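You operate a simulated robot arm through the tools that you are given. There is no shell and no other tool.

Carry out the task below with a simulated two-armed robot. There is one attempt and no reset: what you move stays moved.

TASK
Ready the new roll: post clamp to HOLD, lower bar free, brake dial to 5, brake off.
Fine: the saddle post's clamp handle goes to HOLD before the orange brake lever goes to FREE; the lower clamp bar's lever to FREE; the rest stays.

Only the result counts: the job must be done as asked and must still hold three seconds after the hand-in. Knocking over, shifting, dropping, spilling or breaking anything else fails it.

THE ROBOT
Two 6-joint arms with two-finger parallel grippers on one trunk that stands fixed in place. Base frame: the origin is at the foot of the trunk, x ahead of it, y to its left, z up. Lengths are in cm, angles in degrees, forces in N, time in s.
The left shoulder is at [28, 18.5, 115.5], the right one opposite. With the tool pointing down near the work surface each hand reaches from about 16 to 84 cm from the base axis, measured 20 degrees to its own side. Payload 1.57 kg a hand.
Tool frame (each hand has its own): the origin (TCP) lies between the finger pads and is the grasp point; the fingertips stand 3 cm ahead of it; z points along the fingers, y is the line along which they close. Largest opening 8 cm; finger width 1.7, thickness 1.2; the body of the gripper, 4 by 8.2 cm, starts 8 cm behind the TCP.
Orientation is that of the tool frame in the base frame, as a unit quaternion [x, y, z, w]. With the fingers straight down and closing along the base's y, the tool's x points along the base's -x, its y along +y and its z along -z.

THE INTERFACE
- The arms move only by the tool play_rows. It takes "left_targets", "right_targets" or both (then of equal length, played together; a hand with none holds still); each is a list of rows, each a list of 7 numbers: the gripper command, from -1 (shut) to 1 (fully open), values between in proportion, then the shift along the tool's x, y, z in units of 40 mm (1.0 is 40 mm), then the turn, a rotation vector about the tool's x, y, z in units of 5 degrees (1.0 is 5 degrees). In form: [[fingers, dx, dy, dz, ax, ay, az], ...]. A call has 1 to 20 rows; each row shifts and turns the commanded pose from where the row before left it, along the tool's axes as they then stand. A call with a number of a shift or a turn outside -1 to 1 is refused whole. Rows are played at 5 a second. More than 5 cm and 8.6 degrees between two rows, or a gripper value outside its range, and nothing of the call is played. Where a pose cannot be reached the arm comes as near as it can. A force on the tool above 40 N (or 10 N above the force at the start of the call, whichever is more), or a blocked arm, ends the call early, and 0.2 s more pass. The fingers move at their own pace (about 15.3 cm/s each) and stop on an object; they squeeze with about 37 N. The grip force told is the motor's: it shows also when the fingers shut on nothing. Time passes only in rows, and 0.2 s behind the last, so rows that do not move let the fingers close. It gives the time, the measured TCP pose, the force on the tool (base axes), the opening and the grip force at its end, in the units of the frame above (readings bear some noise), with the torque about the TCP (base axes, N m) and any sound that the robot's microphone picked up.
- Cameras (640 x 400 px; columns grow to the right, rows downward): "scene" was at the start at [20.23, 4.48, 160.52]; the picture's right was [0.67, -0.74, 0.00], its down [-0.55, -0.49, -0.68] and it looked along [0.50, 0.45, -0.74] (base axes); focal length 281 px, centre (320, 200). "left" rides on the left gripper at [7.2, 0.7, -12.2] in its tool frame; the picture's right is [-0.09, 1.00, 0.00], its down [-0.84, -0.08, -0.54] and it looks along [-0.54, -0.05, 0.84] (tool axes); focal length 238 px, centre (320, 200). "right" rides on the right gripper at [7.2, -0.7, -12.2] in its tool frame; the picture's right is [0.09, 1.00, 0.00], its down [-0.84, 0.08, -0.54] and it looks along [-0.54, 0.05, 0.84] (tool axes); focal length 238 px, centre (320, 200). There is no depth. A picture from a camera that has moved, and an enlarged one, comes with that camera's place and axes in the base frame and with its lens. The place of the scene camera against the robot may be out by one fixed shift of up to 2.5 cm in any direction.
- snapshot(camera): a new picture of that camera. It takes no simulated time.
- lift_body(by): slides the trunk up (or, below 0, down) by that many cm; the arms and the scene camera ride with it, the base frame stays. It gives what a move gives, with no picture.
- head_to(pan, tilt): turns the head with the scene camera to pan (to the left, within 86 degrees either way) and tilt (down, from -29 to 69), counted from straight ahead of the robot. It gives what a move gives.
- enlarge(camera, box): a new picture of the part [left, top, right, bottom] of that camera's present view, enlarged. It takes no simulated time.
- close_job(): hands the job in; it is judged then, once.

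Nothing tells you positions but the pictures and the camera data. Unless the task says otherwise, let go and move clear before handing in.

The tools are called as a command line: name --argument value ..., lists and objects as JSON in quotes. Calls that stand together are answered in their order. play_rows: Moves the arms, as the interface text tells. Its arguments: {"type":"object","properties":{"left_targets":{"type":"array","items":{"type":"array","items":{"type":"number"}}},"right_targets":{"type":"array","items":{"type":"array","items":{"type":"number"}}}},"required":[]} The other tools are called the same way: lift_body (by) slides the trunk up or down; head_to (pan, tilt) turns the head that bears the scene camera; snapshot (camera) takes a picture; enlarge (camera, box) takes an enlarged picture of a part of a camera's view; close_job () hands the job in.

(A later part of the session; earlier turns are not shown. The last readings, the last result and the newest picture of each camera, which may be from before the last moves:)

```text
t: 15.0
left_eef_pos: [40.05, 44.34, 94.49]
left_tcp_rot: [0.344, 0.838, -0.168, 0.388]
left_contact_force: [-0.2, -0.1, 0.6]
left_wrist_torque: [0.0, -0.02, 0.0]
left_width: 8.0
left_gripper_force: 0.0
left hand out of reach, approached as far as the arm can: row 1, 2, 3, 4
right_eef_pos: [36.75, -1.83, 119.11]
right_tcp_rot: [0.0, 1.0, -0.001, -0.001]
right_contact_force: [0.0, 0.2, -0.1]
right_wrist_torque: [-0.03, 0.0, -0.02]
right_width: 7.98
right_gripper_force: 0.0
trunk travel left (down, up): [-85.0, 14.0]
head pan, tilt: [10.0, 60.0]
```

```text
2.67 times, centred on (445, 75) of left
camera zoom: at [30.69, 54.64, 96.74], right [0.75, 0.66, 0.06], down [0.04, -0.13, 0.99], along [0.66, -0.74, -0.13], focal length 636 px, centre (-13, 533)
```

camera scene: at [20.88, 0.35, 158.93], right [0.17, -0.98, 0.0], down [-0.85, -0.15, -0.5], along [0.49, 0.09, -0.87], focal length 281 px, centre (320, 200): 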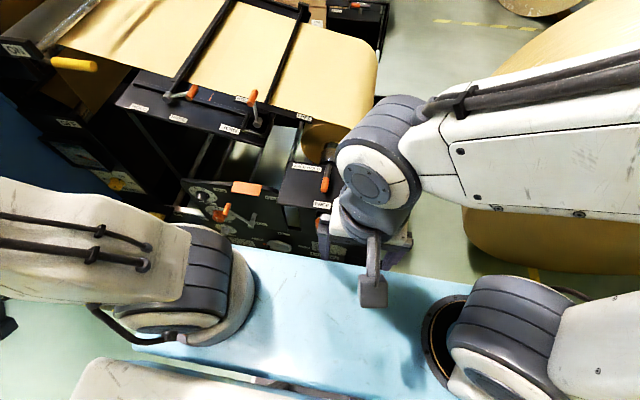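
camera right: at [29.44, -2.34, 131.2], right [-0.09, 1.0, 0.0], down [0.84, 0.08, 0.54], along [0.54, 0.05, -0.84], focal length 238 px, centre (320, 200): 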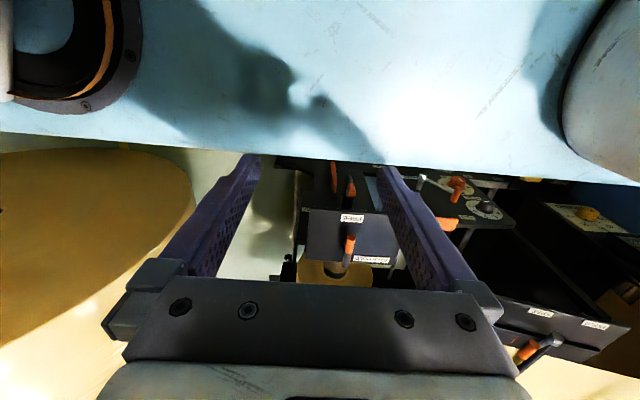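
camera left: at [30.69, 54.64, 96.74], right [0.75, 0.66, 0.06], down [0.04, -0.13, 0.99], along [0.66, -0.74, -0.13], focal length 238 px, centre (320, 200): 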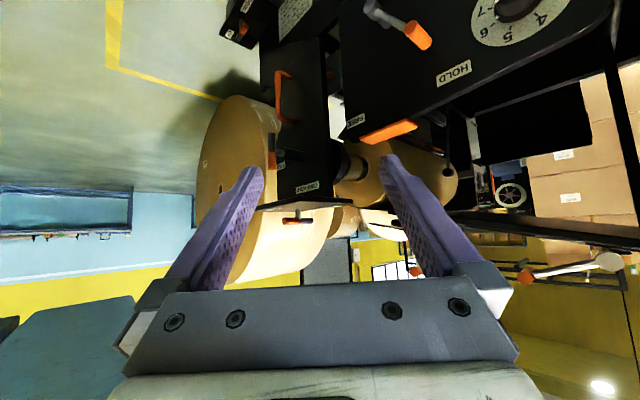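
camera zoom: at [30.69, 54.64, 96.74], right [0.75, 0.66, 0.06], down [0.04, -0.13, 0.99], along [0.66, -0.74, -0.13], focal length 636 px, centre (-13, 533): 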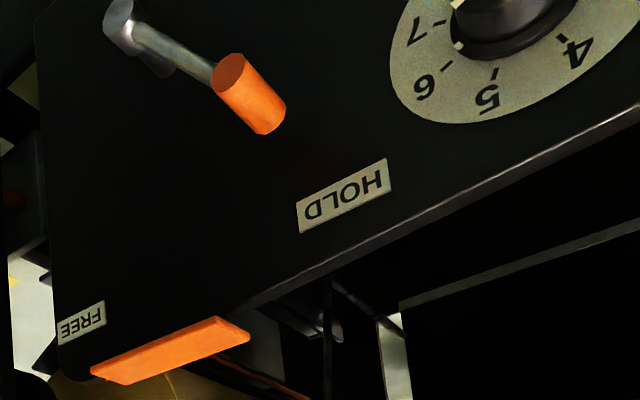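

The core handle already points up to CORE HOLD, so the handle to move is the top-plate one, now at FREE and bound for AXLE HOLD. I'll bring the right hand forward over it, fingers down, to measure it from above.

play_rows --right_targets '[[1, -1, 0.37, 0, 0, 0, 0], [1, -1, 0.37, 0, 0, 0, 0], [1, -1, 0.37, 0, 0, 0, 0], [1, -1, 0.37, 0, 0, 0, 0], [1, -1, 0.37, 0, 0, 0, 0], [1, -1, 0.37, 0, 0, 0, 0], [1, 0, 0, 0, 0, 0, 0]]'

snapshot --camera "right"

enlarge --camera "right" --box '[240, 80, 400, 200]'

```text
t: 16.6
left_eef_pos: [39.95, 44.35, 94.48]
left_tcp_rot: [0.345, 0.838, -0.169, 0.387]
left_contact_force: [1.1, 0.5, -0.5]
left_wrist_torque: [0.0, -0.01, 0.01]
left_width: 8.0
left_gripper_force: 0.0
right_eef_pos: [60.71, 7.0, 118.82]
right_tcp_rot: [-0.001, 1.0, 0.0, -0.001]
right_contact_force: [-0.2, 0.5, 0.3]
right_wrist_torque: [-0.02, 0.02, 0.04]
right_width: 8.04
right_gripper_force: 0.1
trunk travel left (down, up): [-85.0, 14.0]
head pan, tilt: [10.0, 60.0]
```

```text
taken
camera right: at [53.5, 6.46, 131.06], right [-0.09, 1.0, 0.0], down [0.84, 0.08, 0.54], along [0.54, 0.05, -0.84], focal length 238 px, centre (320, 200)
```

right: 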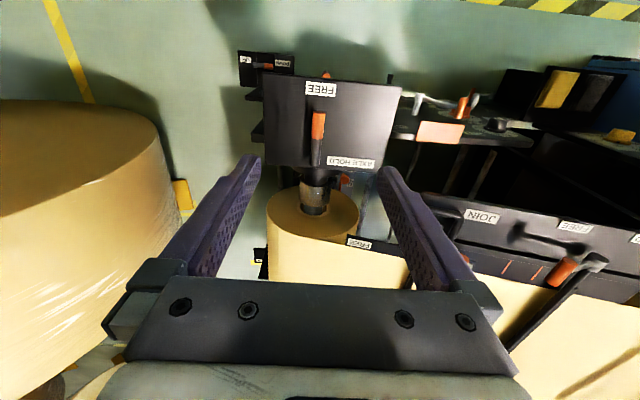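

```text
3.33 times, centred on (320, 140) of right
camera zoom: at [53.5, 6.46, 131.06], right [-0.09, 1.0, 0.0], down [0.84, 0.08, 0.54], along [0.54, 0.05, -0.84], focal length 794 px, centre (320, 400)
```

zoom: 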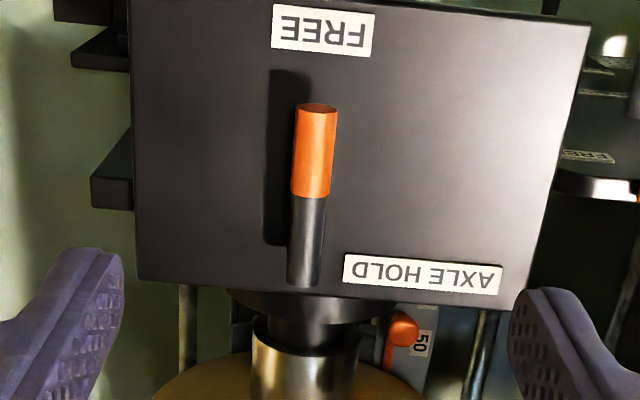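

The axle handle bar runs along x from 61.4 to 69.7 at y ≈ 7.1, axis z ≈ 94, plate top z ≈ 91. I'll come over its middle and descend part-way, then check.

play_rows --right_targets '[[1, -0.6, 0.02, 0, 0, 0, 0], [1, -0.6, 0, 0, 0, 0, 0], [1, 0, 0, 1, 0, 0, 0], [1, 0, 0, 1, 0, 0, 0], [1, 0, 0, 1, 0, 0, 0], [1, 0, 0, 1, 0, 0, 0], [1, 0, 0, 0, 0, 0, 0]]'

snapshot --camera "right"

enlarge --camera "left" --box '[255, 140, 375, 240]'

```text
t: 18.2
left_eef_pos: [40.07, 44.38, 94.43]
left_tcp_rot: [0.344, 0.838, -0.168, 0.388]
left_contact_force: [-0.1, -0.1, 0.0]
left_wrist_torque: [-0.01, 0.01, 0.0]
left_width: 7.99
left_gripper_force: 0.1
right_eef_pos: [65.45, 7.2, 103.03]
right_tcp_rot: [0.0, 1.0, -0.001, 0.0]
right_contact_force: [-0.7, -0.3, 0.5]
right_wrist_torque: [0.01, 0.0, 0.0]
right_width: 8.02
right_gripper_force: 0.0
trunk travel left (down, up): [-85.0, 14.0]
head pan, tilt: [10.0, 60.0]
```

```text
taken
camera right: at [58.2, 6.53, 115.06], right [-0.09, 1.0, 0.0], down [0.84, 0.08, 0.54], along [0.54, 0.05, -0.84], focal length 238 px, centre (320, 200)
```

right: 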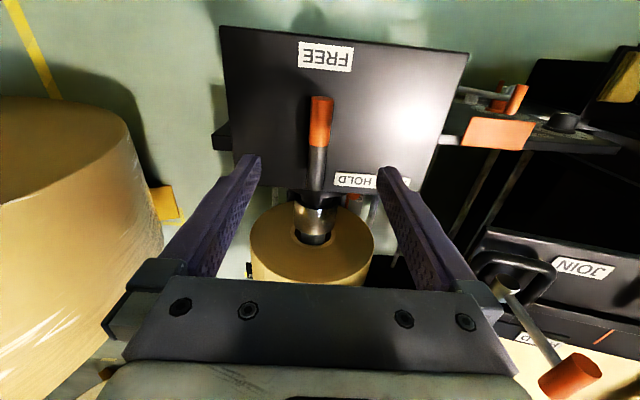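

```text
4.00 times, centred on (315, 190) of left
camera zoom: at [30.67, 54.65, 96.73], right [0.75, 0.66, 0.05], down [0.04, -0.13, 0.99], along [0.66, -0.74, -0.13], focal length 953 px, centre (340, 240)
```

zoom: 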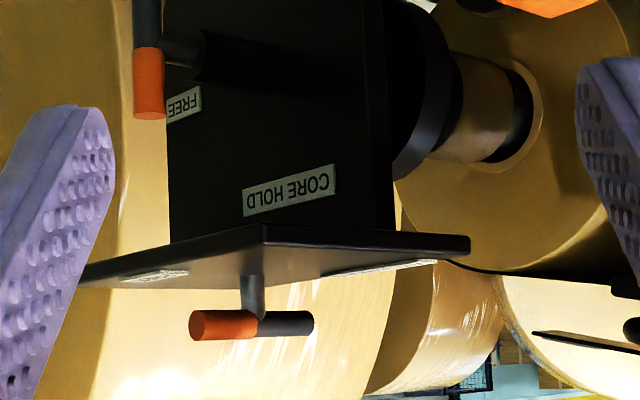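

The handle's stem is at about [65.7, 7.1]. I'll descend so the fingers straddle the bar at its middle and close on it.

play_rows --right_targets '[[1, -0.06, -0.02, 0.63, 0, 0, 0], [1, 0, 0, 0.63, 0, 0, 0], [1, 0, 0, 0.6, 0, 0, 0], [1, 0, 0, 0, 0, 0, 0]]'

snapshot --camera "right"

enlarge --camera "left" --box '[255, 140, 375, 240]'

```text
t: 19.2
left_eef_pos: [40.04, 44.31, 94.46]
left_tcp_rot: [0.344, 0.838, -0.169, 0.388]
left_contact_force: [0.0, -0.3, 0.4]
left_wrist_torque: [0.0, -0.03, -0.01]
left_width: 8.02
left_gripper_force: 0.0
right_eef_pos: [65.8, 7.11, 95.61]
right_tcp_rot: [0.0, 1.0, 0.0, 0.0]
right_contact_force: [0.2, 1.0, 0.4]
right_wrist_torque: [-0.02, 0.01, 0.01]
right_width: 8.03
right_gripper_force: 0.1
trunk travel left (down, up): [-85.0, 14.0]
head pan, tilt: [10.0, 60.0]
```

```text
taken
camera right: at [58.5, 6.54, 107.68], right [-0.09, 1.0, 0.0], down [0.84, 0.08, 0.54], along [0.54, 0.05, -0.84], focal length 238 px, centre (320, 200)
```

right: 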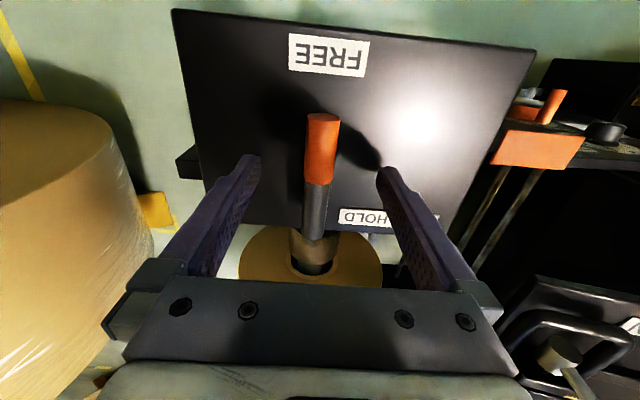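

```text
4.00 times, centred on (315, 190) of left
camera zoom: at [30.67, 54.65, 96.73], right [0.75, 0.66, 0.05], down [0.04, -0.13, 0.99], along [0.66, -0.74, -0.13], focal length 953 px, centre (340, 240)
```

zoom: 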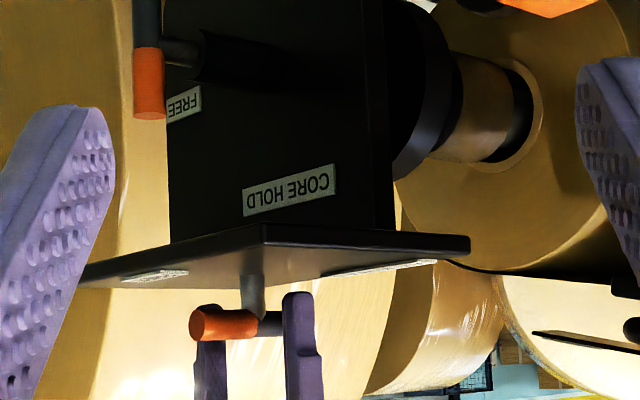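

The fingers straddle the bar with their tips just below it and clear of the plate. Closing now.

play_rows --right_targets '[[-1, 0, 0, 0, 0, 0, 0], [-1, 0, 0, 0, 0, 0, 0], [-1, 0, 0, 0, 0, 0, 0]]'

```text
t: 20.0
left_eef_pos: [40.08, 44.3, 94.46]
left_tcp_rot: [0.344, 0.839, -0.168, 0.387]
left_contact_force: [-0.4, -0.9, -0.6]
left_wrist_torque: [0.0, 0.02, 0.0]
left_width: 7.98
left_gripper_force: 0.1
right_eef_pos: [65.74, 6.98, 95.65]
right_tcp_rot: [0.0, 1.0, 0.0, -0.001]
right_contact_force: [1.3, -8.7, 0.7]
right_wrist_torque: [-0.19, 0.21, 0.01]
right_width: 1.84
right_gripper_force: 32.7
trunk travel left (down, up): [-85.0, 14.0]
head pan, tilt: [10.0, 60.0]
```

The bar is held (1.84 cm). I'll turn it clockwise seen from above, toward AXLE HOLD, starting with 20 degrees, and watch the forces.

play_rows --right_targets '[[-1, 0, -0.03, 0, 0, 0, 0.5], [-1, 0, 0, 0, 0, 0, 1], [-1, 0, 0, 0, 0, 0, 1], [-1, 0, 0, 0, 0, 0, 1], [-1, 0, 0, 0, 0, 0, 0.5], [-1, 0, 0, 0, 0, 0, 0]]'

snapshot --camera "right"

enlarge --camera "left" --box '[255, 140, 375, 240]'

```text
t: 21.4
left_eef_pos: [40.06, 44.43, 94.51]
left_tcp_rot: [0.344, 0.839, -0.168, 0.387]
left_contact_force: [-0.6, -0.6, -0.8]
left_wrist_torque: [-0.01, -0.02, -0.01]
left_width: 8.0
left_gripper_force: 0.1
right_eef_pos: [65.65, 7.01, 95.53]
right_tcp_rot: [0.174, 0.985, 0.0, -0.001]
right_contact_force: [-2.7, 4.6, -2.8]
right_wrist_torque: [0.03, -0.14, 0.01]
right_width: 1.85
right_gripper_force: 32.7
trunk travel left (down, up): [-85.0, 14.0]
head pan, tilt: [10.0, 60.0]
```

```text
taken
camera right: at [58.7, 9.0, 107.69], right [0.25, 0.97, 0.0], down [0.81, -0.21, 0.54], along [0.52, -0.14, -0.84], focal length 238 px, centre (320, 200)
```

right: 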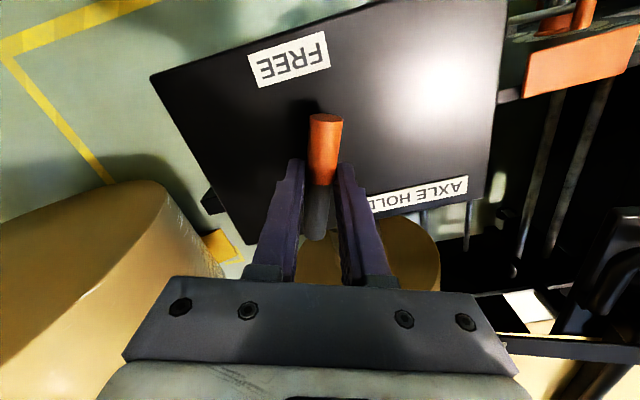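

```text
4.00 times, centred on (315, 190) of left
camera zoom: at [30.64, 54.67, 96.72], right [0.75, 0.66, 0.05], down [0.04, -0.13, 0.99], along [0.66, -0.74, -0.13], focal length 953 px, centre (340, 240)
```

zoom: 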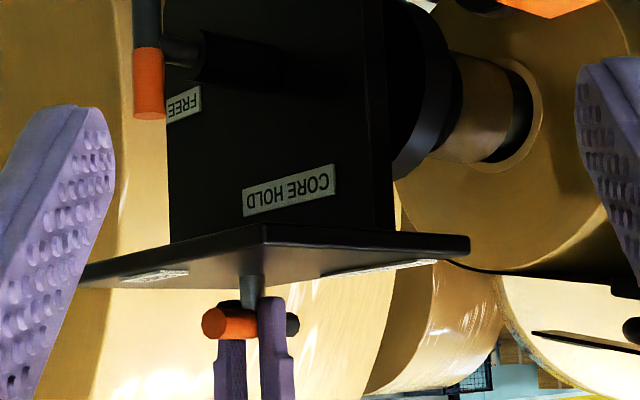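

The bar follows the hand with little torque. I'll carry on turning.

play_rows --right_targets '[[-1, 0, 0, 0, 0, 0, 1], [-1, 0, 0, 0, 0, 0, 1], [-1, 0, 0, 0, 0, 0, 1], [-1, 0, 0, 0, 0, 0, 1], [-1, 0, 0, 0, 0, 0, 1], [-1, 0, 0, 0, 0, 0, 1], [-1, 0, 0, 0, 0, 0, 1], [-1, 0, 0, 0, 0, 0, 1], [-1, 0, 0, 0, 0, 0, 1], [-1, 0, 0, 0, 0, 0, 1], [-1, 0, 0, 0, 0, 0, 0]]'

snapshot --camera "right"

enlarge --camera "left" --box '[255, 140, 375, 240]'

```text
t: 23.8
left_eef_pos: [40.08, 44.4, 94.41]
left_tcp_rot: [0.344, 0.838, -0.169, 0.388]
left_contact_force: [-0.5, -0.3, 0.2]
left_wrist_torque: [-0.01, -0.01, -0.02]
left_width: 8.02
left_gripper_force: 0.1
right_eef_pos: [66.04, 7.1, 95.59]
right_tcp_rot: [0.574, 0.819, 0.001, 0.002]
right_contact_force: [11.7, 9.6, 3.3]
right_wrist_torque: [-0.15, -0.23, 0.03]
right_width: 1.88
right_gripper_force: 32.6
trunk travel left (down, up): [-85.0, 14.0]
head pan, tilt: [10.0, 60.0]
```

```text
taken
camera right: at [62.73, 13.66, 107.75], right [0.9, 0.43, 0.0], down [0.36, -0.76, 0.54], along [0.23, -0.49, -0.84], focal length 238 px, centre (320, 200)
```

right: 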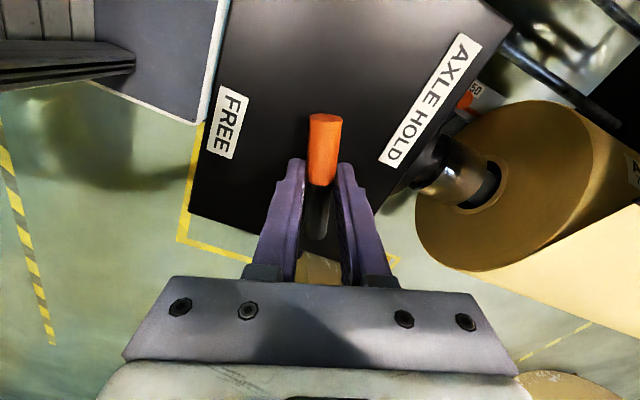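

```text
4.00 times, centred on (315, 190) of left
camera zoom: at [30.69, 54.69, 96.71], right [0.75, 0.66, 0.05], down [0.04, -0.13, 0.99], along [0.66, -0.74, -0.13], focal length 953 px, centre (340, 240)
```

zoom: 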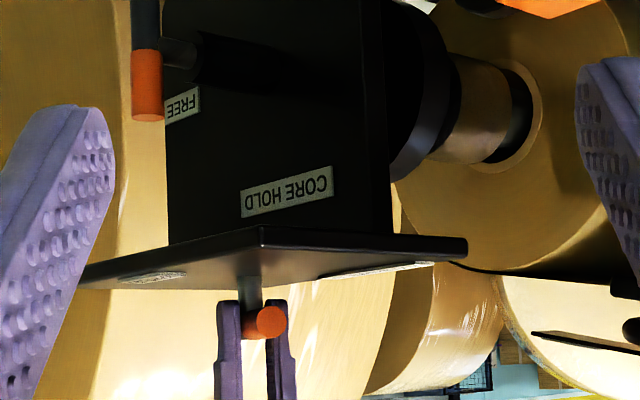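

Seventy degrees done; the orange end now points left, partway toward AXLE HOLD. I'll continue, with a small sideways correction to relieve the side force.

play_rows --right_targets '[[-1, 0, 0.06, 0, 0, 0, 1], [-1, 0, 0, 0, 0, 0, 1], [-1, 0, 0, 0, 0, 0, 1], [-1, 0, 0, 0, 0, 0, 1], [-1, 0, 0, 0, 0, 0, 0]]'

snapshot --camera "right"

enlarge --camera "left" --box '[255, 140, 375, 240]'

```text
t: 25.0
left_eef_pos: [40.0, 44.38, 94.43]
left_tcp_rot: [0.345, 0.838, -0.169, 0.387]
left_contact_force: [0.5, -0.7, 0.6]
left_wrist_torque: [0.03, 0.01, 0.01]
left_width: 8.0
left_gripper_force: 0.0
right_eef_pos: [66.01, 7.31, 95.61]
right_tcp_rot: [0.708, 0.707, 0.001, 0.0]
right_contact_force: [5.4, 10.0, 10.8]
right_wrist_torque: [-0.39, -0.09, -0.03]
right_width: 1.87
right_gripper_force: 32.8
trunk travel left (down, up): [-85.0, 14.0]
head pan, tilt: [10.0, 60.0]
```

```text
taken
camera right: at [65.27, 14.4, 107.73], right [1.0, 0.09, 0.0], down [0.08, -0.84, 0.54], along [0.05, -0.54, -0.84], focal length 238 px, centre (320, 200)
```

right: 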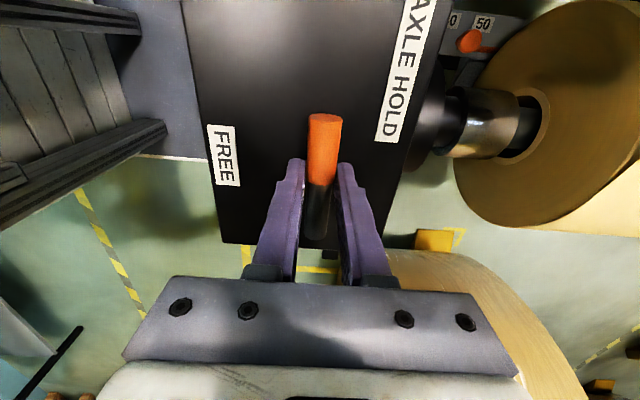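

```text
4.00 times, centred on (315, 190) of left
camera zoom: at [30.65, 54.7, 96.72], right [0.75, 0.66, 0.05], down [0.04, -0.13, 0.99], along [0.66, -0.74, -0.13], focal length 953 px, centre (340, 240)
```

zoom: 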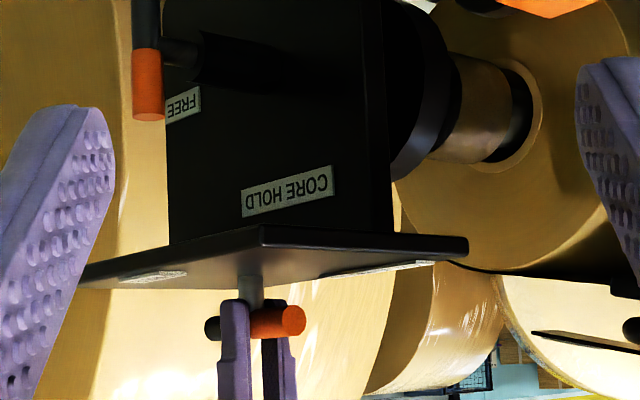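

Ninety degrees in, there is no sign of a stop and the AXLE HOLD label lies further round. I'll turn a little more and watch for the stop.

play_rows --right_targets '[[-1, 0.04, 0.02, 0, 0, 0, 1], [-1, 0, 0, 0, 0, 0, 1], [-1, 0, 0, 0, 0, 0, 1], [-1, 0, 0, 0, 0, 0, 0]]'

snapshot --camera "right"

enlarge --camera "left" --box '[255, 140, 375, 240]'

```text
t: 26.0
left_eef_pos: [40.1, 44.46, 94.58]
left_tcp_rot: [0.345, 0.838, -0.169, 0.387]
left_contact_force: [0.0, -0.1, -0.7]
left_wrist_torque: [0.02, 0.04, 0.0]
left_width: 8.01
left_gripper_force: 0.1
right_eef_pos: [65.89, 6.98, 95.51]
right_tcp_rot: [0.794, 0.608, -0.002, 0.0]
right_contact_force: [2.6, -0.9, 5.8]
right_wrist_torque: [-0.74, -0.09, 0.87]
right_width: 2.24
right_gripper_force: 35.1
trunk travel left (down, up): [-85.0, 14.0]
head pan, tilt: [10.0, 60.0]
```

```text
taken
camera right: at [67.16, 14.35, 107.61], right [0.99, -0.17, 0.0], down [-0.14, -0.83, 0.54], along [-0.09, -0.54, -0.84], focal length 238 px, centre (320, 200)
```

right: 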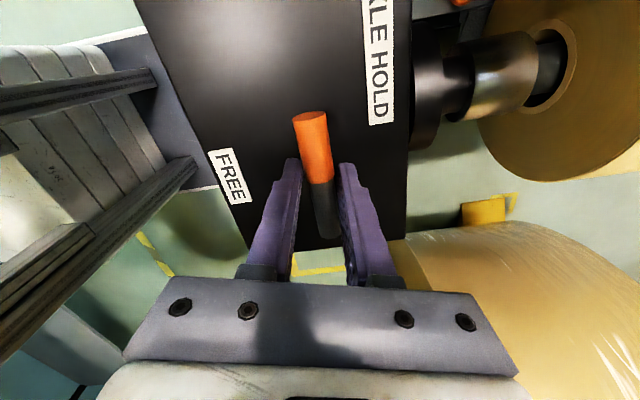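

```text
4.00 times, centred on (315, 190) of left
camera zoom: at [30.67, 54.65, 96.74], right [0.75, 0.66, 0.06], down [0.04, -0.13, 0.99], along [0.66, -0.74, -0.13], focal length 953 px, centre (340, 240)
```

zoom: 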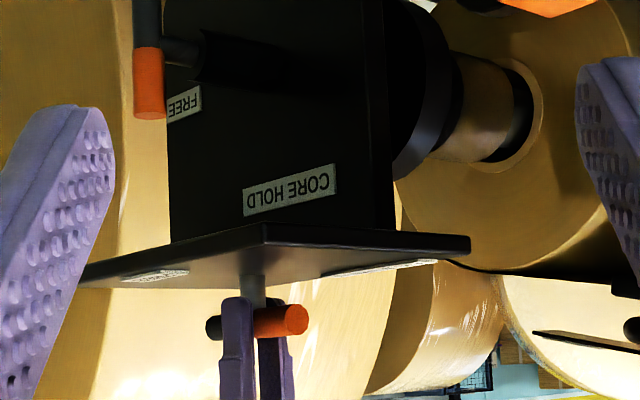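

The handle stopped at about 90 degrees (torque rose to 0.87 N m and the fingers splayed), so it is at its HOLD end. I'll ease back to relax the grip, open, and rise clear.

play_rows --right_targets '[[-1, 0, 0, 0, 0, 0, -1], [-1, 0, 0, 0, 0, 0, -1], [-0.3, 0, 0, 0, 0, 0, -0.2], [1, 0, 0, 0, 0, 0, 0], [1, 0, 0, 0, 0, 0, 0], [1, 0, 0, 0, 0, 0, 0], [1, 0, 0, -0.5, 0, 0, 0], [1, 0, 0, -1, 0, 0, 0], [1, 0, 0, -1, 0, 0, 0], [1, 0, 0, -1, 0, 0, 0], [1, 0, 0, 0, 0, 0, 0]]'

snapshot --camera "right"

enlarge --camera "left" --box '[255, 140, 375, 240]'

```text
t: 28.4
left_eef_pos: [39.9, 44.3, 94.57]
left_tcp_rot: [0.344, 0.839, -0.168, 0.387]
left_contact_force: [-0.6, 0.0, 0.7]
left_wrist_torque: [0.02, -0.01, 0.06]
left_width: 8.01
left_gripper_force: 0.0
right_eef_pos: [66.07, 7.26, 109.51]
right_tcp_rot: [0.732, 0.682, 0.0, 0.0]
right_contact_force: [-1.1, -1.1, 1.2]
right_wrist_torque: [0.01, -0.01, 0.04]
right_width: 8.03
right_gripper_force: 0.1
trunk travel left (down, up): [-85.0, 14.0]
head pan, tilt: [10.0, 60.0]
```

```text
taken
camera right: at [65.79, 14.53, 121.63], right [1.0, 0.02, 0.0], down [0.02, -0.84, 0.54], along [0.01, -0.54, -0.84], focal length 238 px, centre (320, 200)
```

right: 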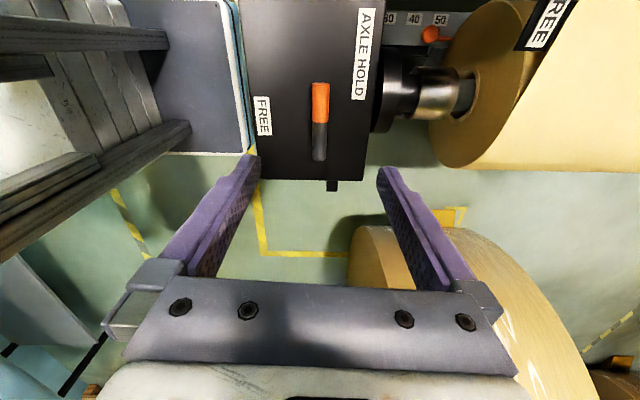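

```text
4.00 times, centred on (315, 190) of left
camera zoom: at [30.65, 54.66, 96.74], right [0.75, 0.66, 0.06], down [0.04, -0.13, 0.99], along [0.66, -0.74, -0.13], focal length 953 px, centre (340, 240)
```

zoom: 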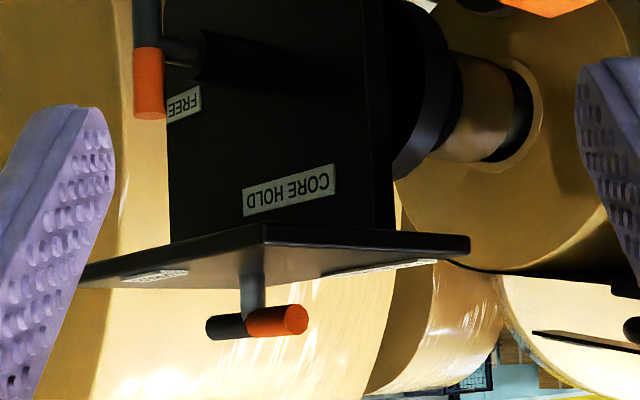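

The axle handle now lies across at its AXLE HOLD end and stays there. Next is the lower bar's lever, which the left arm reaches better; I'll clear the right hand up and away while straightening the left hand.

play_rows --left_targets '[[1, -0.77, 0, -0.64, 0, 0, 0], [1, -0.77, 0, -0.64, 0, 0, 0], [1, -0.77, 0, -0.64, 0, 0, 0], [1, -0.77, 0, -0.64, 0, 0, 0], [1, -0.77, 0, -0.64, 0, 0, 0], [1, -0.77, 0, -0.64, 0, 0, 0], [1, 0, 0, 0, 0, 1, 0], [1, 0, 0, 0, 0, 1, 0], [1, 0, 0, 0, 0, 1, 0], [1, 0, 0, 0, 0, 1, 0], [1, 0, 0, 0, 0, 1, 0], [1, 0, 0, 0, 0, 1, 0], [1, 0, 0, 0, 0, 1, 0], [1, 0, 0, 0, 0, 1, 0], [1, 0, 0, 0, 0, 1, 0], [1, 0, 0, 0, 0, 1, 0], [1, 0, 0, 0, 0, 0, -1], [1, 0, 0, 0, 0, 0, -1], [1, 0, 0, 0, 0, 0, -1], [1, 0, 0, 0, 0, 0, -1]]' --right_targets '[[1, 0, 0, -1, 0, 0, 0], [1, 0, 0, -1, 0, 0, 0], [1, 0, 0, -1, 0, 0, 0], [1, 0, 0, -1, 0, 0, 0], [1, 0, 0, 0, 0, 0, -1], [1, 0, 0, 0, 0, 0, -1], [1, 0, 0, 0, 0, 0, -1], [1, 0, 0, 0, 0, 0, -1], [1, 0, 0, 0, 0, 0, -1], [1, 0, 0, 0, 0, 0, -1], [1, 0, 0, 0, 0, 0, -1], [1, 0, 0, 0, 0, 0, -1], [1, 0, 0, 0, 0, 0, -1], [1, 0, 0, 0, 0, 0, -1], [1, 0, 0, 0, 0, 0, -1], [1, 0, 0, 0, 0, 0, -1], [1, 0, 0, 0, 0, 0, -1], [1, 0, 0, 0, 0, 0, -1], [1, 0, 0, 0, 0, 0, -1], [1, 0, 0, 0, 0, 0, -1]]'

```text
t: 32.6
left_eef_pos: [39.9, 44.26, 118.46]
left_tcp_rot: [0.214, 0.977, 0.001, -0.001]
left_contact_force: [0.4, 0.3, -0.1]
left_wrist_torque: [0.0, 0.03, 0.0]
left_width: 8.01
left_gripper_force: 0.0
right_eef_pos: [66.15, 7.27, 125.47]
right_tcp_rot: [0.121, 0.993, 0.0, 0.0]
right_contact_force: [-0.5, -1.1, -0.2]
right_wrist_torque: [-0.01, 0.03, 0.01]
right_width: 8.01
right_gripper_force: 0.1
trunk travel left (down, up): [-85.0, 14.0]
head pan, tilt: [10.0, 60.0]
```

Both hands are nearly upright again. I'll finish straightening them, take the right hand aside, and bring the left hand forward above the bar levers.

play_rows --left_targets '[[1, 0, 0, 0, 0, 0, -1], [1, 0, 0, 0, 0, 0, -1], [1, 0, 0, 0, 0, 0, -1], [1, 0, 0, 0, 0, 0, -1], [1, 0, 0, 0, 0, 0, -0.94], [1, -0.93, -0.3, -0.14, 0, 0, 0], [1, -0.93, -0.3, -0.14, 0, 0, 0], [1, -0.93, -0.3, -0.14, 0, 0, 0], [1, -0.93, -0.3, -0.14, 0, 0, 0], [1, -0.93, -0.3, -0.14, 0, 0, 0], [1, 0, 0, 0, 0, 0, 0]]' --right_targets '[[1, 0, 0, 0, 0, 0, -1], [1, 0, 0, 0, 0, 0, -1], [1, 0, 0, 0, 0, 0, -0.78], [1, 0.4, -1, 0, 0, 0, 0], [1, 0.4, -1, 0, 0, 0, 0], [1, 0.4, -1, 0, 0, 0, 0], [1, 0.4, -1, 0, 0, 0, 0], [1, 0.4, -1, 0, 0, 0, 0], [1, 0, -1, 0, 0, 0, 0], [1, 0, -1, 0, 0, 0, 0], [1, 0, 0, 0, 0, 0, 0]]'

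snapshot --camera "left"

snapshot --camera "scene"

snapshot --camera "right"

```text
t: 35.0
left_eef_pos: [58.61, 38.13, 121.36]
left_tcp_rot: [0.002, 1.0, 0.0, 0.0]
left_contact_force: [-0.3, 0.1, 0.2]
left_wrist_torque: [0.03, -0.02, -0.03]
left_width: 8.0
left_gripper_force: 0.1
right_eef_pos: [58.05, -20.79, 125.68]
right_tcp_rot: [0.001, 1.0, 0.0, 0.0]
right_contact_force: [0.1, 0.3, -0.2]
right_wrist_torque: [0.02, 0.03, 0.04]
right_width: 8.0
right_gripper_force: 0.0
trunk travel left (down, up): [-85.0, 14.0]
head pan, tilt: [10.0, 60.0]
```

```text
taken
camera left: at [51.45, 38.76, 133.49], right [0.1, 1.0, 0.0], down [0.84, -0.08, 0.54], along [0.54, -0.05, -0.84], focal length 238 px, centre (320, 200)
```

left: 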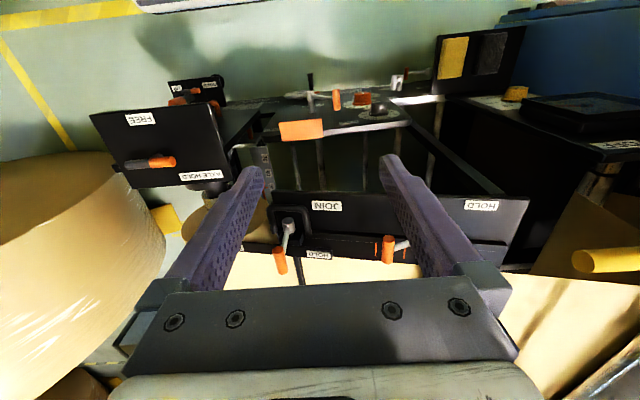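

```text
taken
camera scene: at [20.92, 0.33, 158.92], right [0.17, -0.98, 0.0], down [-0.85, -0.15, -0.5], along [0.49, 0.09, -0.87], focal length 281 px, centre (320, 200)
```

scene: 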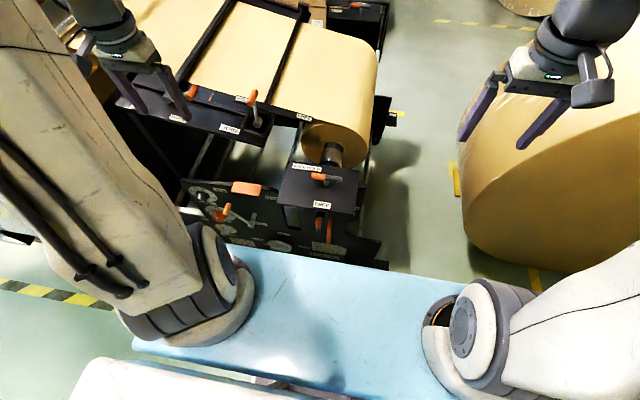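

```text
taken
camera right: at [50.76, -21.45, 137.76], right [-0.09, 1.0, 0.0], down [0.84, 0.08, 0.54], along [0.54, 0.05, -0.84], focal length 238 px, centre (320, 200)
```

right: 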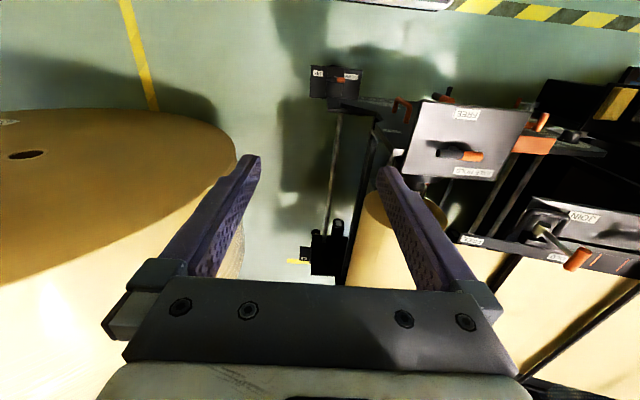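

Now I'll enlarge the left view on the lower-bar lever, and the scene view for the same.

enlarge --camera "left" --box '[230, 180, 430, 300]'

enlarge --camera "scene" --box '[220, 80, 320, 140]'

enlarge --camera "right" --box '[500, 180, 640, 290]'

```text
3.20 times, centred on (330, 240) of left
camera zoom: at [51.45, 38.76, 133.49], right [0.1, 1.0, 0.0], down [0.84, -0.08, 0.54], along [0.54, -0.05, -0.84], focal length 763 px, centre (288, 72)
```

zoom: 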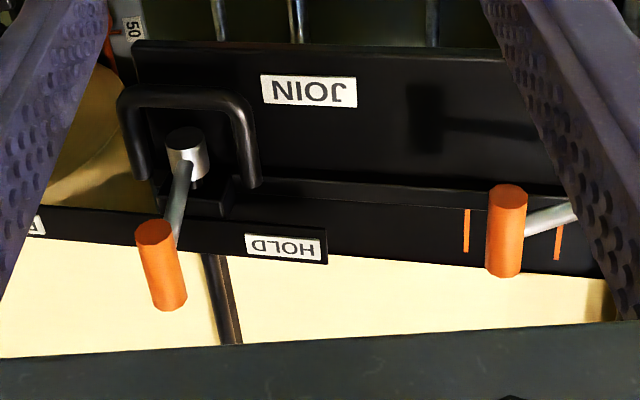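

```text
6.40 times, centred on (270, 110) of scene
camera zoom: at [20.92, 0.33, 158.92], right [0.17, -0.98, 0.0], down [-0.85, -0.15, -0.5], along [0.49, 0.09, -0.87], focal length 1797 px, centre (640, 776)
```

zoom: 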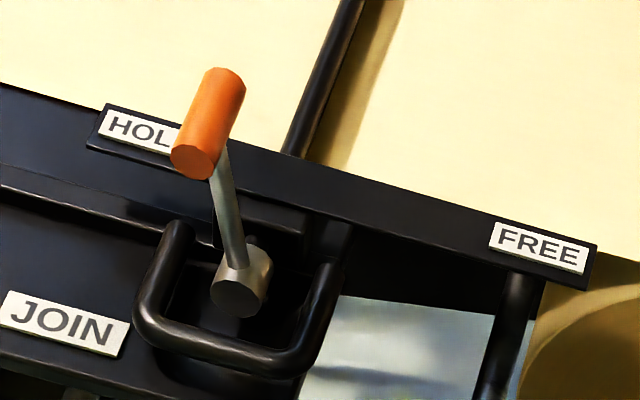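

```text
3.64 times, centred on (570, 235) of right
camera zoom: at [50.76, -21.45, 137.76], right [-0.09, 1.0, 0.0], down [0.84, 0.08, 0.54], along [0.54, 0.05, -0.84], focal length 867 px, centre (-589, 73)
```

zoom: 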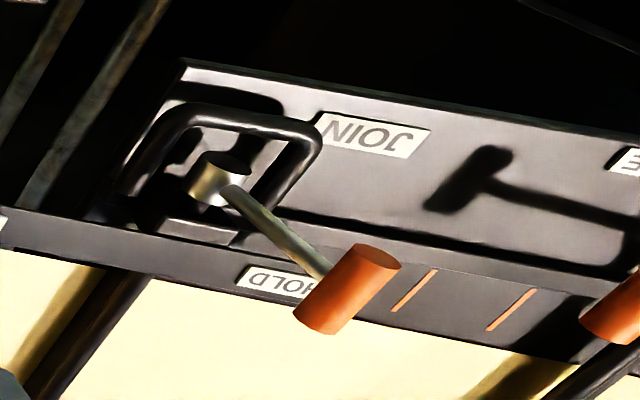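

The lever's grip runs along x from 77.6 to 82.2 at y ≈ 29.7, z ≈ 106.4; its hub is at [79, 30, 97.4], so it stands upright at HOLD and FREE lies toward the robot's right. I'll bring the left hand above the grip's near half.

play_rows --left_targets '[[1, -0.99, -0.42, 0.22, 0, 0, 0], [1, -0.99, -0.42, 0.22, 0, 0, 0], [1, -0.99, -0.42, 0.22, 0, 0, 0], [1, -0.99, -0.42, 0.22, 0, 0, 0], [1, -0.99, -0.42, 0.22, 0, 0, 0], [1, 0, 0, 0, 0, 0, 0]]'

snapshot --camera "left"

enlarge --camera "right" --box '[460, 120, 640, 300]'

```text
t: 36.4
left_eef_pos: [78.35, 29.76, 116.79]
left_tcp_rot: [0.002, 1.0, 0.0, 0.001]
left_contact_force: [-0.5, -0.7, -1.0]
left_wrist_torque: [0.02, -0.01, -0.06]
left_width: 8.02
left_gripper_force: 0.0
right_eef_pos: [57.96, -20.82, 125.67]
right_tcp_rot: [0.0, 1.0, 0.0, 0.001]
right_contact_force: [0.1, 0.1, 0.0]
right_wrist_torque: [0.0, -0.01, -0.02]
right_width: 7.98
right_gripper_force: 0.1
trunk travel left (down, up): [-85.0, 14.0]
head pan, tilt: [10.0, 60.0]
```

```text
taken
camera left: at [71.22, 30.24, 128.92], right [0.1, 1.0, 0.0], down [0.84, -0.08, 0.54], along [0.54, -0.05, -0.84], focal length 238 px, centre (320, 200)
```

left: 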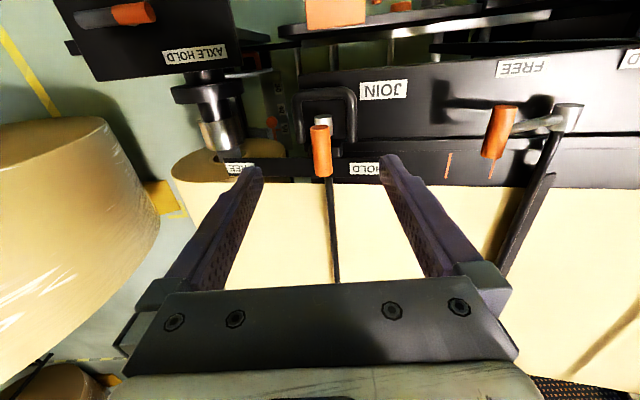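

```text
2.22 times, centred on (550, 210) of right
camera zoom: at [50.78, -21.4, 137.75], right [-0.09, 1.0, 0.0], down [0.84, 0.08, 0.54], along [0.54, 0.05, -0.84], focal length 530 px, centre (-191, 178)
```

zoom: 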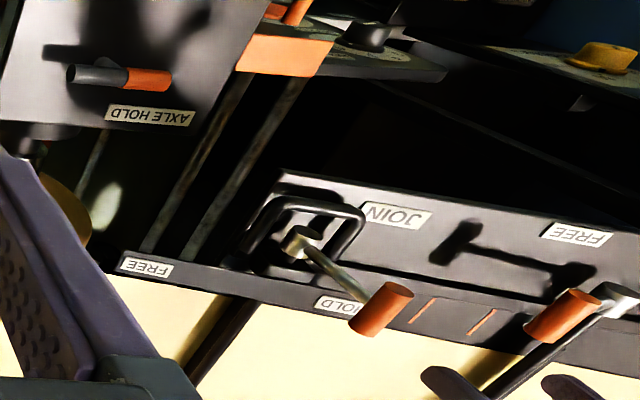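

The grip sits centered between the fingers. Descending to straddle it and closing.

play_rows --left_targets '[[1, 0, 0, 0.8, 0, 0, 0], [1, 0, 0, 0.8, 0, 0, 0], [1, 0, 0, 0.8, 0, 0, 0], [1, 0, 0, 0, 0, 0, 0], [-1, 0, 0, 0, 0, 0, 0], [-1, 0, 0, 0, 0, 0, 0], [-1, 0, 0, 0, 0, 0, 0]]'

snapshot --camera "left"

enlarge --camera "right" --box '[460, 120, 640, 300]'

```text
t: 38.0
left_eef_pos: [78.4, 29.73, 107.24]
left_tcp_rot: [0.002, 1.0, 0.0, 0.001]
left_contact_force: [0.5, -0.3, -3.0]
left_wrist_torque: [-0.09, -0.33, 0.13]
left_width: 1.86
left_gripper_force: 33.3
right_eef_pos: [58.02, -20.84, 125.6]
right_tcp_rot: [0.001, 1.0, 0.0, 0.001]
right_contact_force: [-0.4, 0.5, -0.3]
right_wrist_torque: [-0.02, 0.03, -0.01]
right_width: 8.0
right_gripper_force: 0.0
trunk travel left (down, up): [-85.0, 14.0]
head pan, tilt: [10.0, 60.0]
```

```text
taken
camera left: at [71.14, 30.3, 119.43], right [0.1, 1.0, 0.0], down [0.84, -0.08, 0.54], along [0.54, -0.05, -0.84], focal length 238 px, centre (320, 200)
```

left: 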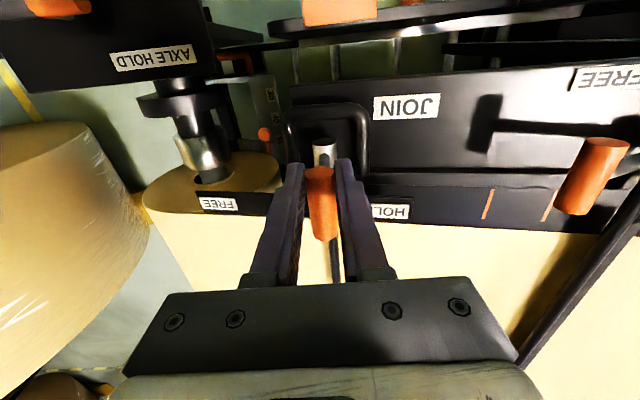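

```text
2.22 times, centred on (550, 210) of right
camera zoom: at [50.76, -21.39, 137.76], right [-0.09, 1.0, 0.0], down [0.84, 0.08, 0.54], along [0.54, 0.05, -0.84], focal length 530 px, centre (-191, 178)
```

zoom: 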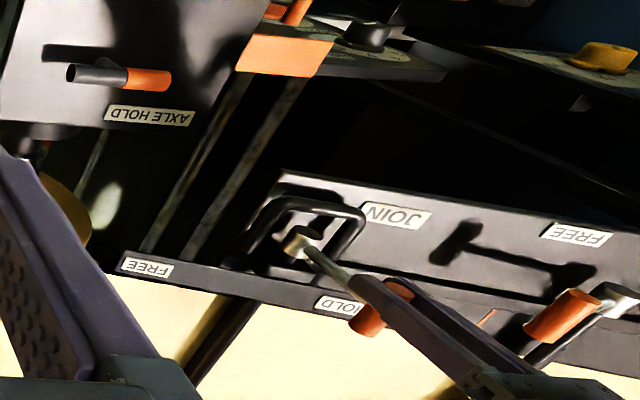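

The grip is held at 1.86 cm. I'll swing it toward the robot's right along a 9 cm arc about the hub, the first 35 degrees, watching the force.

play_rows --left_targets '[[-1, 0, -0.246, 0.021, 0, 0, 0], [-1, 0, -0.269, 0.055, 0, 0, 0], [-1, 0, -0.26, 0.087, 0, 0, 0], [-1, 0, -0.248, 0.118, 0, 0, 0], [-1, 0, -0.232, 0.148, 0, 0, 0], [-1, 0, 0, 0, 0, 0, 0]]'

snapshot --camera "left"

enlarge --camera "right" --box '[460, 120, 640, 300]'

```text
t: 39.4
left_eef_pos: [78.2, 24.78, 105.57]
left_tcp_rot: [0.003, 1.0, 0.0, 0.0]
left_contact_force: [0.5, 2.9, 1.3]
left_wrist_torque: [0.25, -0.09, 0.08]
left_width: 1.87
left_gripper_force: 33.2
right_eef_pos: [57.98, -20.83, 125.77]
right_tcp_rot: [0.0, 1.0, 0.0, 0.0]
right_contact_force: [-0.7, -0.5, -0.1]
right_wrist_torque: [0.02, 0.02, 0.01]
right_width: 8.01
right_gripper_force: 0.1
trunk travel left (down, up): [-85.0, 14.0]
head pan, tilt: [10.0, 60.0]
```

```text
taken
camera left: at [71.13, 25.21, 117.72], right [0.1, 1.0, 0.0], down [0.84, -0.08, 0.54], along [0.54, -0.05, -0.84], focal length 238 px, centre (320, 200)
```

left: 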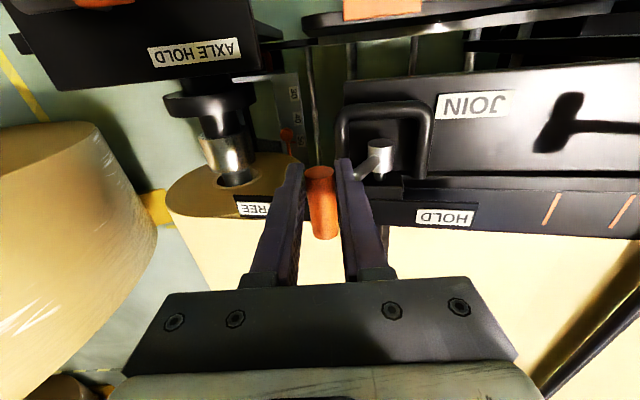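

```text
2.22 times, centred on (550, 210) of right
camera zoom: at [50.75, -21.38, 137.77], right [-0.09, 1.0, 0.0], down [0.84, 0.08, 0.54], along [0.54, 0.05, -0.84], focal length 530 px, centre (-191, 178)
```

zoom: 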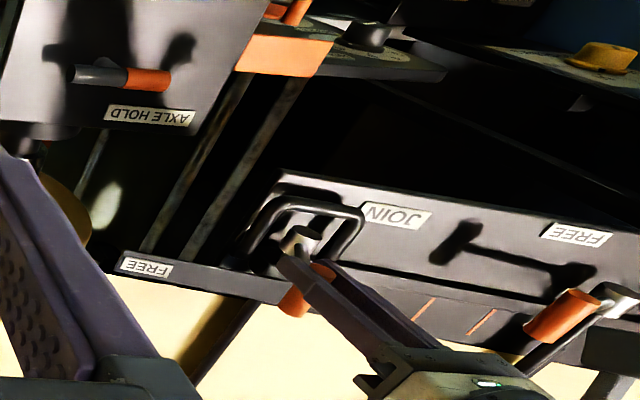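

It swings freely. Continuing the arc to about 64 degrees.

play_rows --left_targets '[[-1, 0, -0.212, 0.175, 0, 0, 0], [-1, 0, -0.189, 0.199, 0, 0, 0], [-1, 0, -0.1635, 0.221, 0, 0, 0], [-1, 0, -0.135, 0.239, 0, 0, 0], [-1, 0, 0, 0, 0, 0, 0]]'

snapshot --camera "left"

enlarge --camera "right" --box '[460, 120, 640, 300]'

```text
t: 40.6
left_eef_pos: [78.29, 21.91, 102.16]
left_tcp_rot: [0.002, 1.0, 0.0, 0.0]
left_contact_force: [1.7, 4.1, -0.9]
left_wrist_torque: [0.28, -0.09, 0.05]
left_width: 1.9
left_gripper_force: 32.6
right_eef_pos: [58.11, -20.78, 125.57]
right_tcp_rot: [0.001, 1.0, -0.001, -0.001]
right_contact_force: [0.0, -0.3, -0.2]
right_wrist_torque: [-0.01, 0.02, 0.0]
right_width: 7.99
right_gripper_force: 0.1
trunk travel left (down, up): [-85.0, 14.0]
head pan, tilt: [10.0, 60.0]
```

```text
taken
camera left: at [71.12, 22.49, 114.32], right [0.1, 1.0, 0.0], down [0.84, -0.08, 0.54], along [0.54, -0.05, -0.84], focal length 238 px, centre (320, 200)
```

left: 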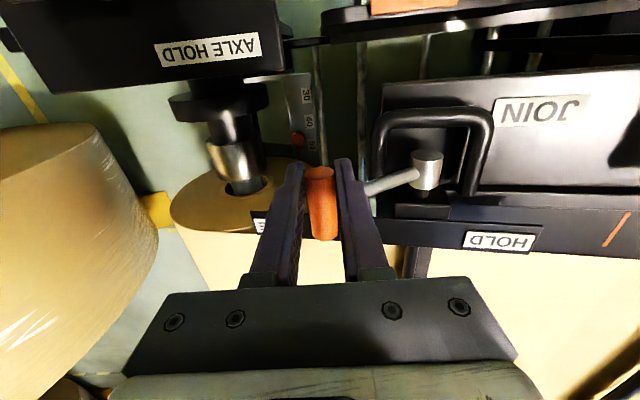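

```text
2.22 times, centred on (550, 210) of right
camera zoom: at [50.76, -21.36, 137.76], right [-0.09, 1.0, 0.0], down [0.84, 0.08, 0.54], along [0.54, 0.05, -0.84], focal length 530 px, centre (-191, 178)
```

zoom: 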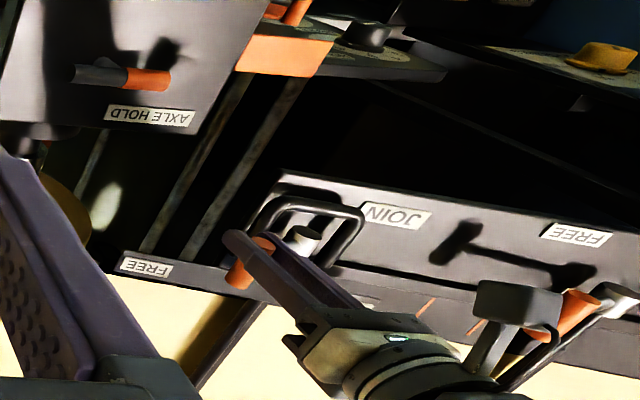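

Good; now the last few degrees in small steps, watching for the stop.

play_rows --left_targets '[[-1, 0, -0.0565, 0.125, 0, 0, 0], [-1, 0, -0.049, 0.1285, 0, 0, 0], [-1, 0, 0, 0, 0, 0, 0]]'

```text
t: 41.4
left_eef_pos: [78.29, 21.57, 101.17]
left_tcp_rot: [0.002, 1.0, 0.0, 0.0]
left_contact_force: [3.1, 2.9, 0.1]
left_wrist_torque: [0.25, -0.09, 0.15]
left_width: 1.88
left_gripper_force: 32.7
right_eef_pos: [57.94, -20.78, 125.64]
right_tcp_rot: [0.0, 1.0, 0.0, 0.0]
right_contact_force: [0.6, -0.1, 0.2]
right_wrist_torque: [0.01, -0.02, 0.03]
right_width: 8.01
right_gripper_force: 0.0
trunk travel left (down, up): [-85.0, 14.0]
head pan, tilt: [10.0, 60.0]
```

play_rows --left_targets '[[-1, 0, -0.046, 0.15, 0, 0, 0], [-1, 0, -0.0355, 0.153, 0, 0, 0], [-1, 0, 0, 0, 0, 0, 0]]'

snapshot --camera "left"

enlarge --camera "right" --box '[460, 120, 640, 300]'

```text
t: 42.2
left_eef_pos: [78.4, 21.43, 99.94]
left_tcp_rot: [0.002, 1.0, 0.0, 0.002]
left_contact_force: [4.0, 23.9, 25.7]
left_wrist_torque: [0.19, -0.04, 0.22]
left_width: 1.89
left_gripper_force: 33.2
right_eef_pos: [58.02, -20.55, 125.79]
right_tcp_rot: [0.001, 1.0, -0.001, -0.001]
right_contact_force: [-0.6, 0.2, 0.6]
right_wrist_torque: [0.03, -0.04, 0.01]
right_width: 7.98
right_gripper_force: 0.0
trunk travel left (down, up): [-85.0, 14.0]
head pan, tilt: [10.0, 60.0]
```

```text
taken
camera left: at [71.13, 21.99, 112.17], right [0.09, 1.0, 0.0], down [0.83, -0.08, 0.55], along [0.54, -0.05, -0.84], focal length 238 px, centre (320, 200)
```

left: 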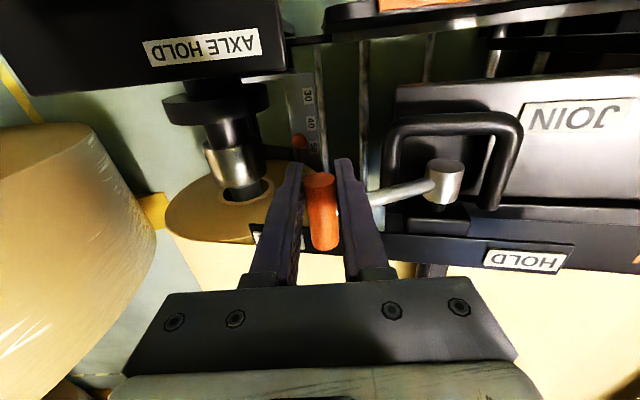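

```text
2.22 times, centred on (550, 210) of right
camera zoom: at [50.73, -21.24, 137.79], right [-0.09, 1.0, 0.0], down [0.84, 0.08, 0.54], along [0.54, 0.05, -0.84], focal length 530 px, centre (-191, 178)
```

zoom: 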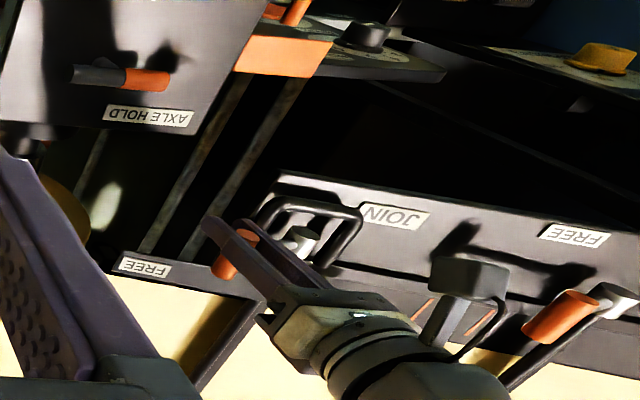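

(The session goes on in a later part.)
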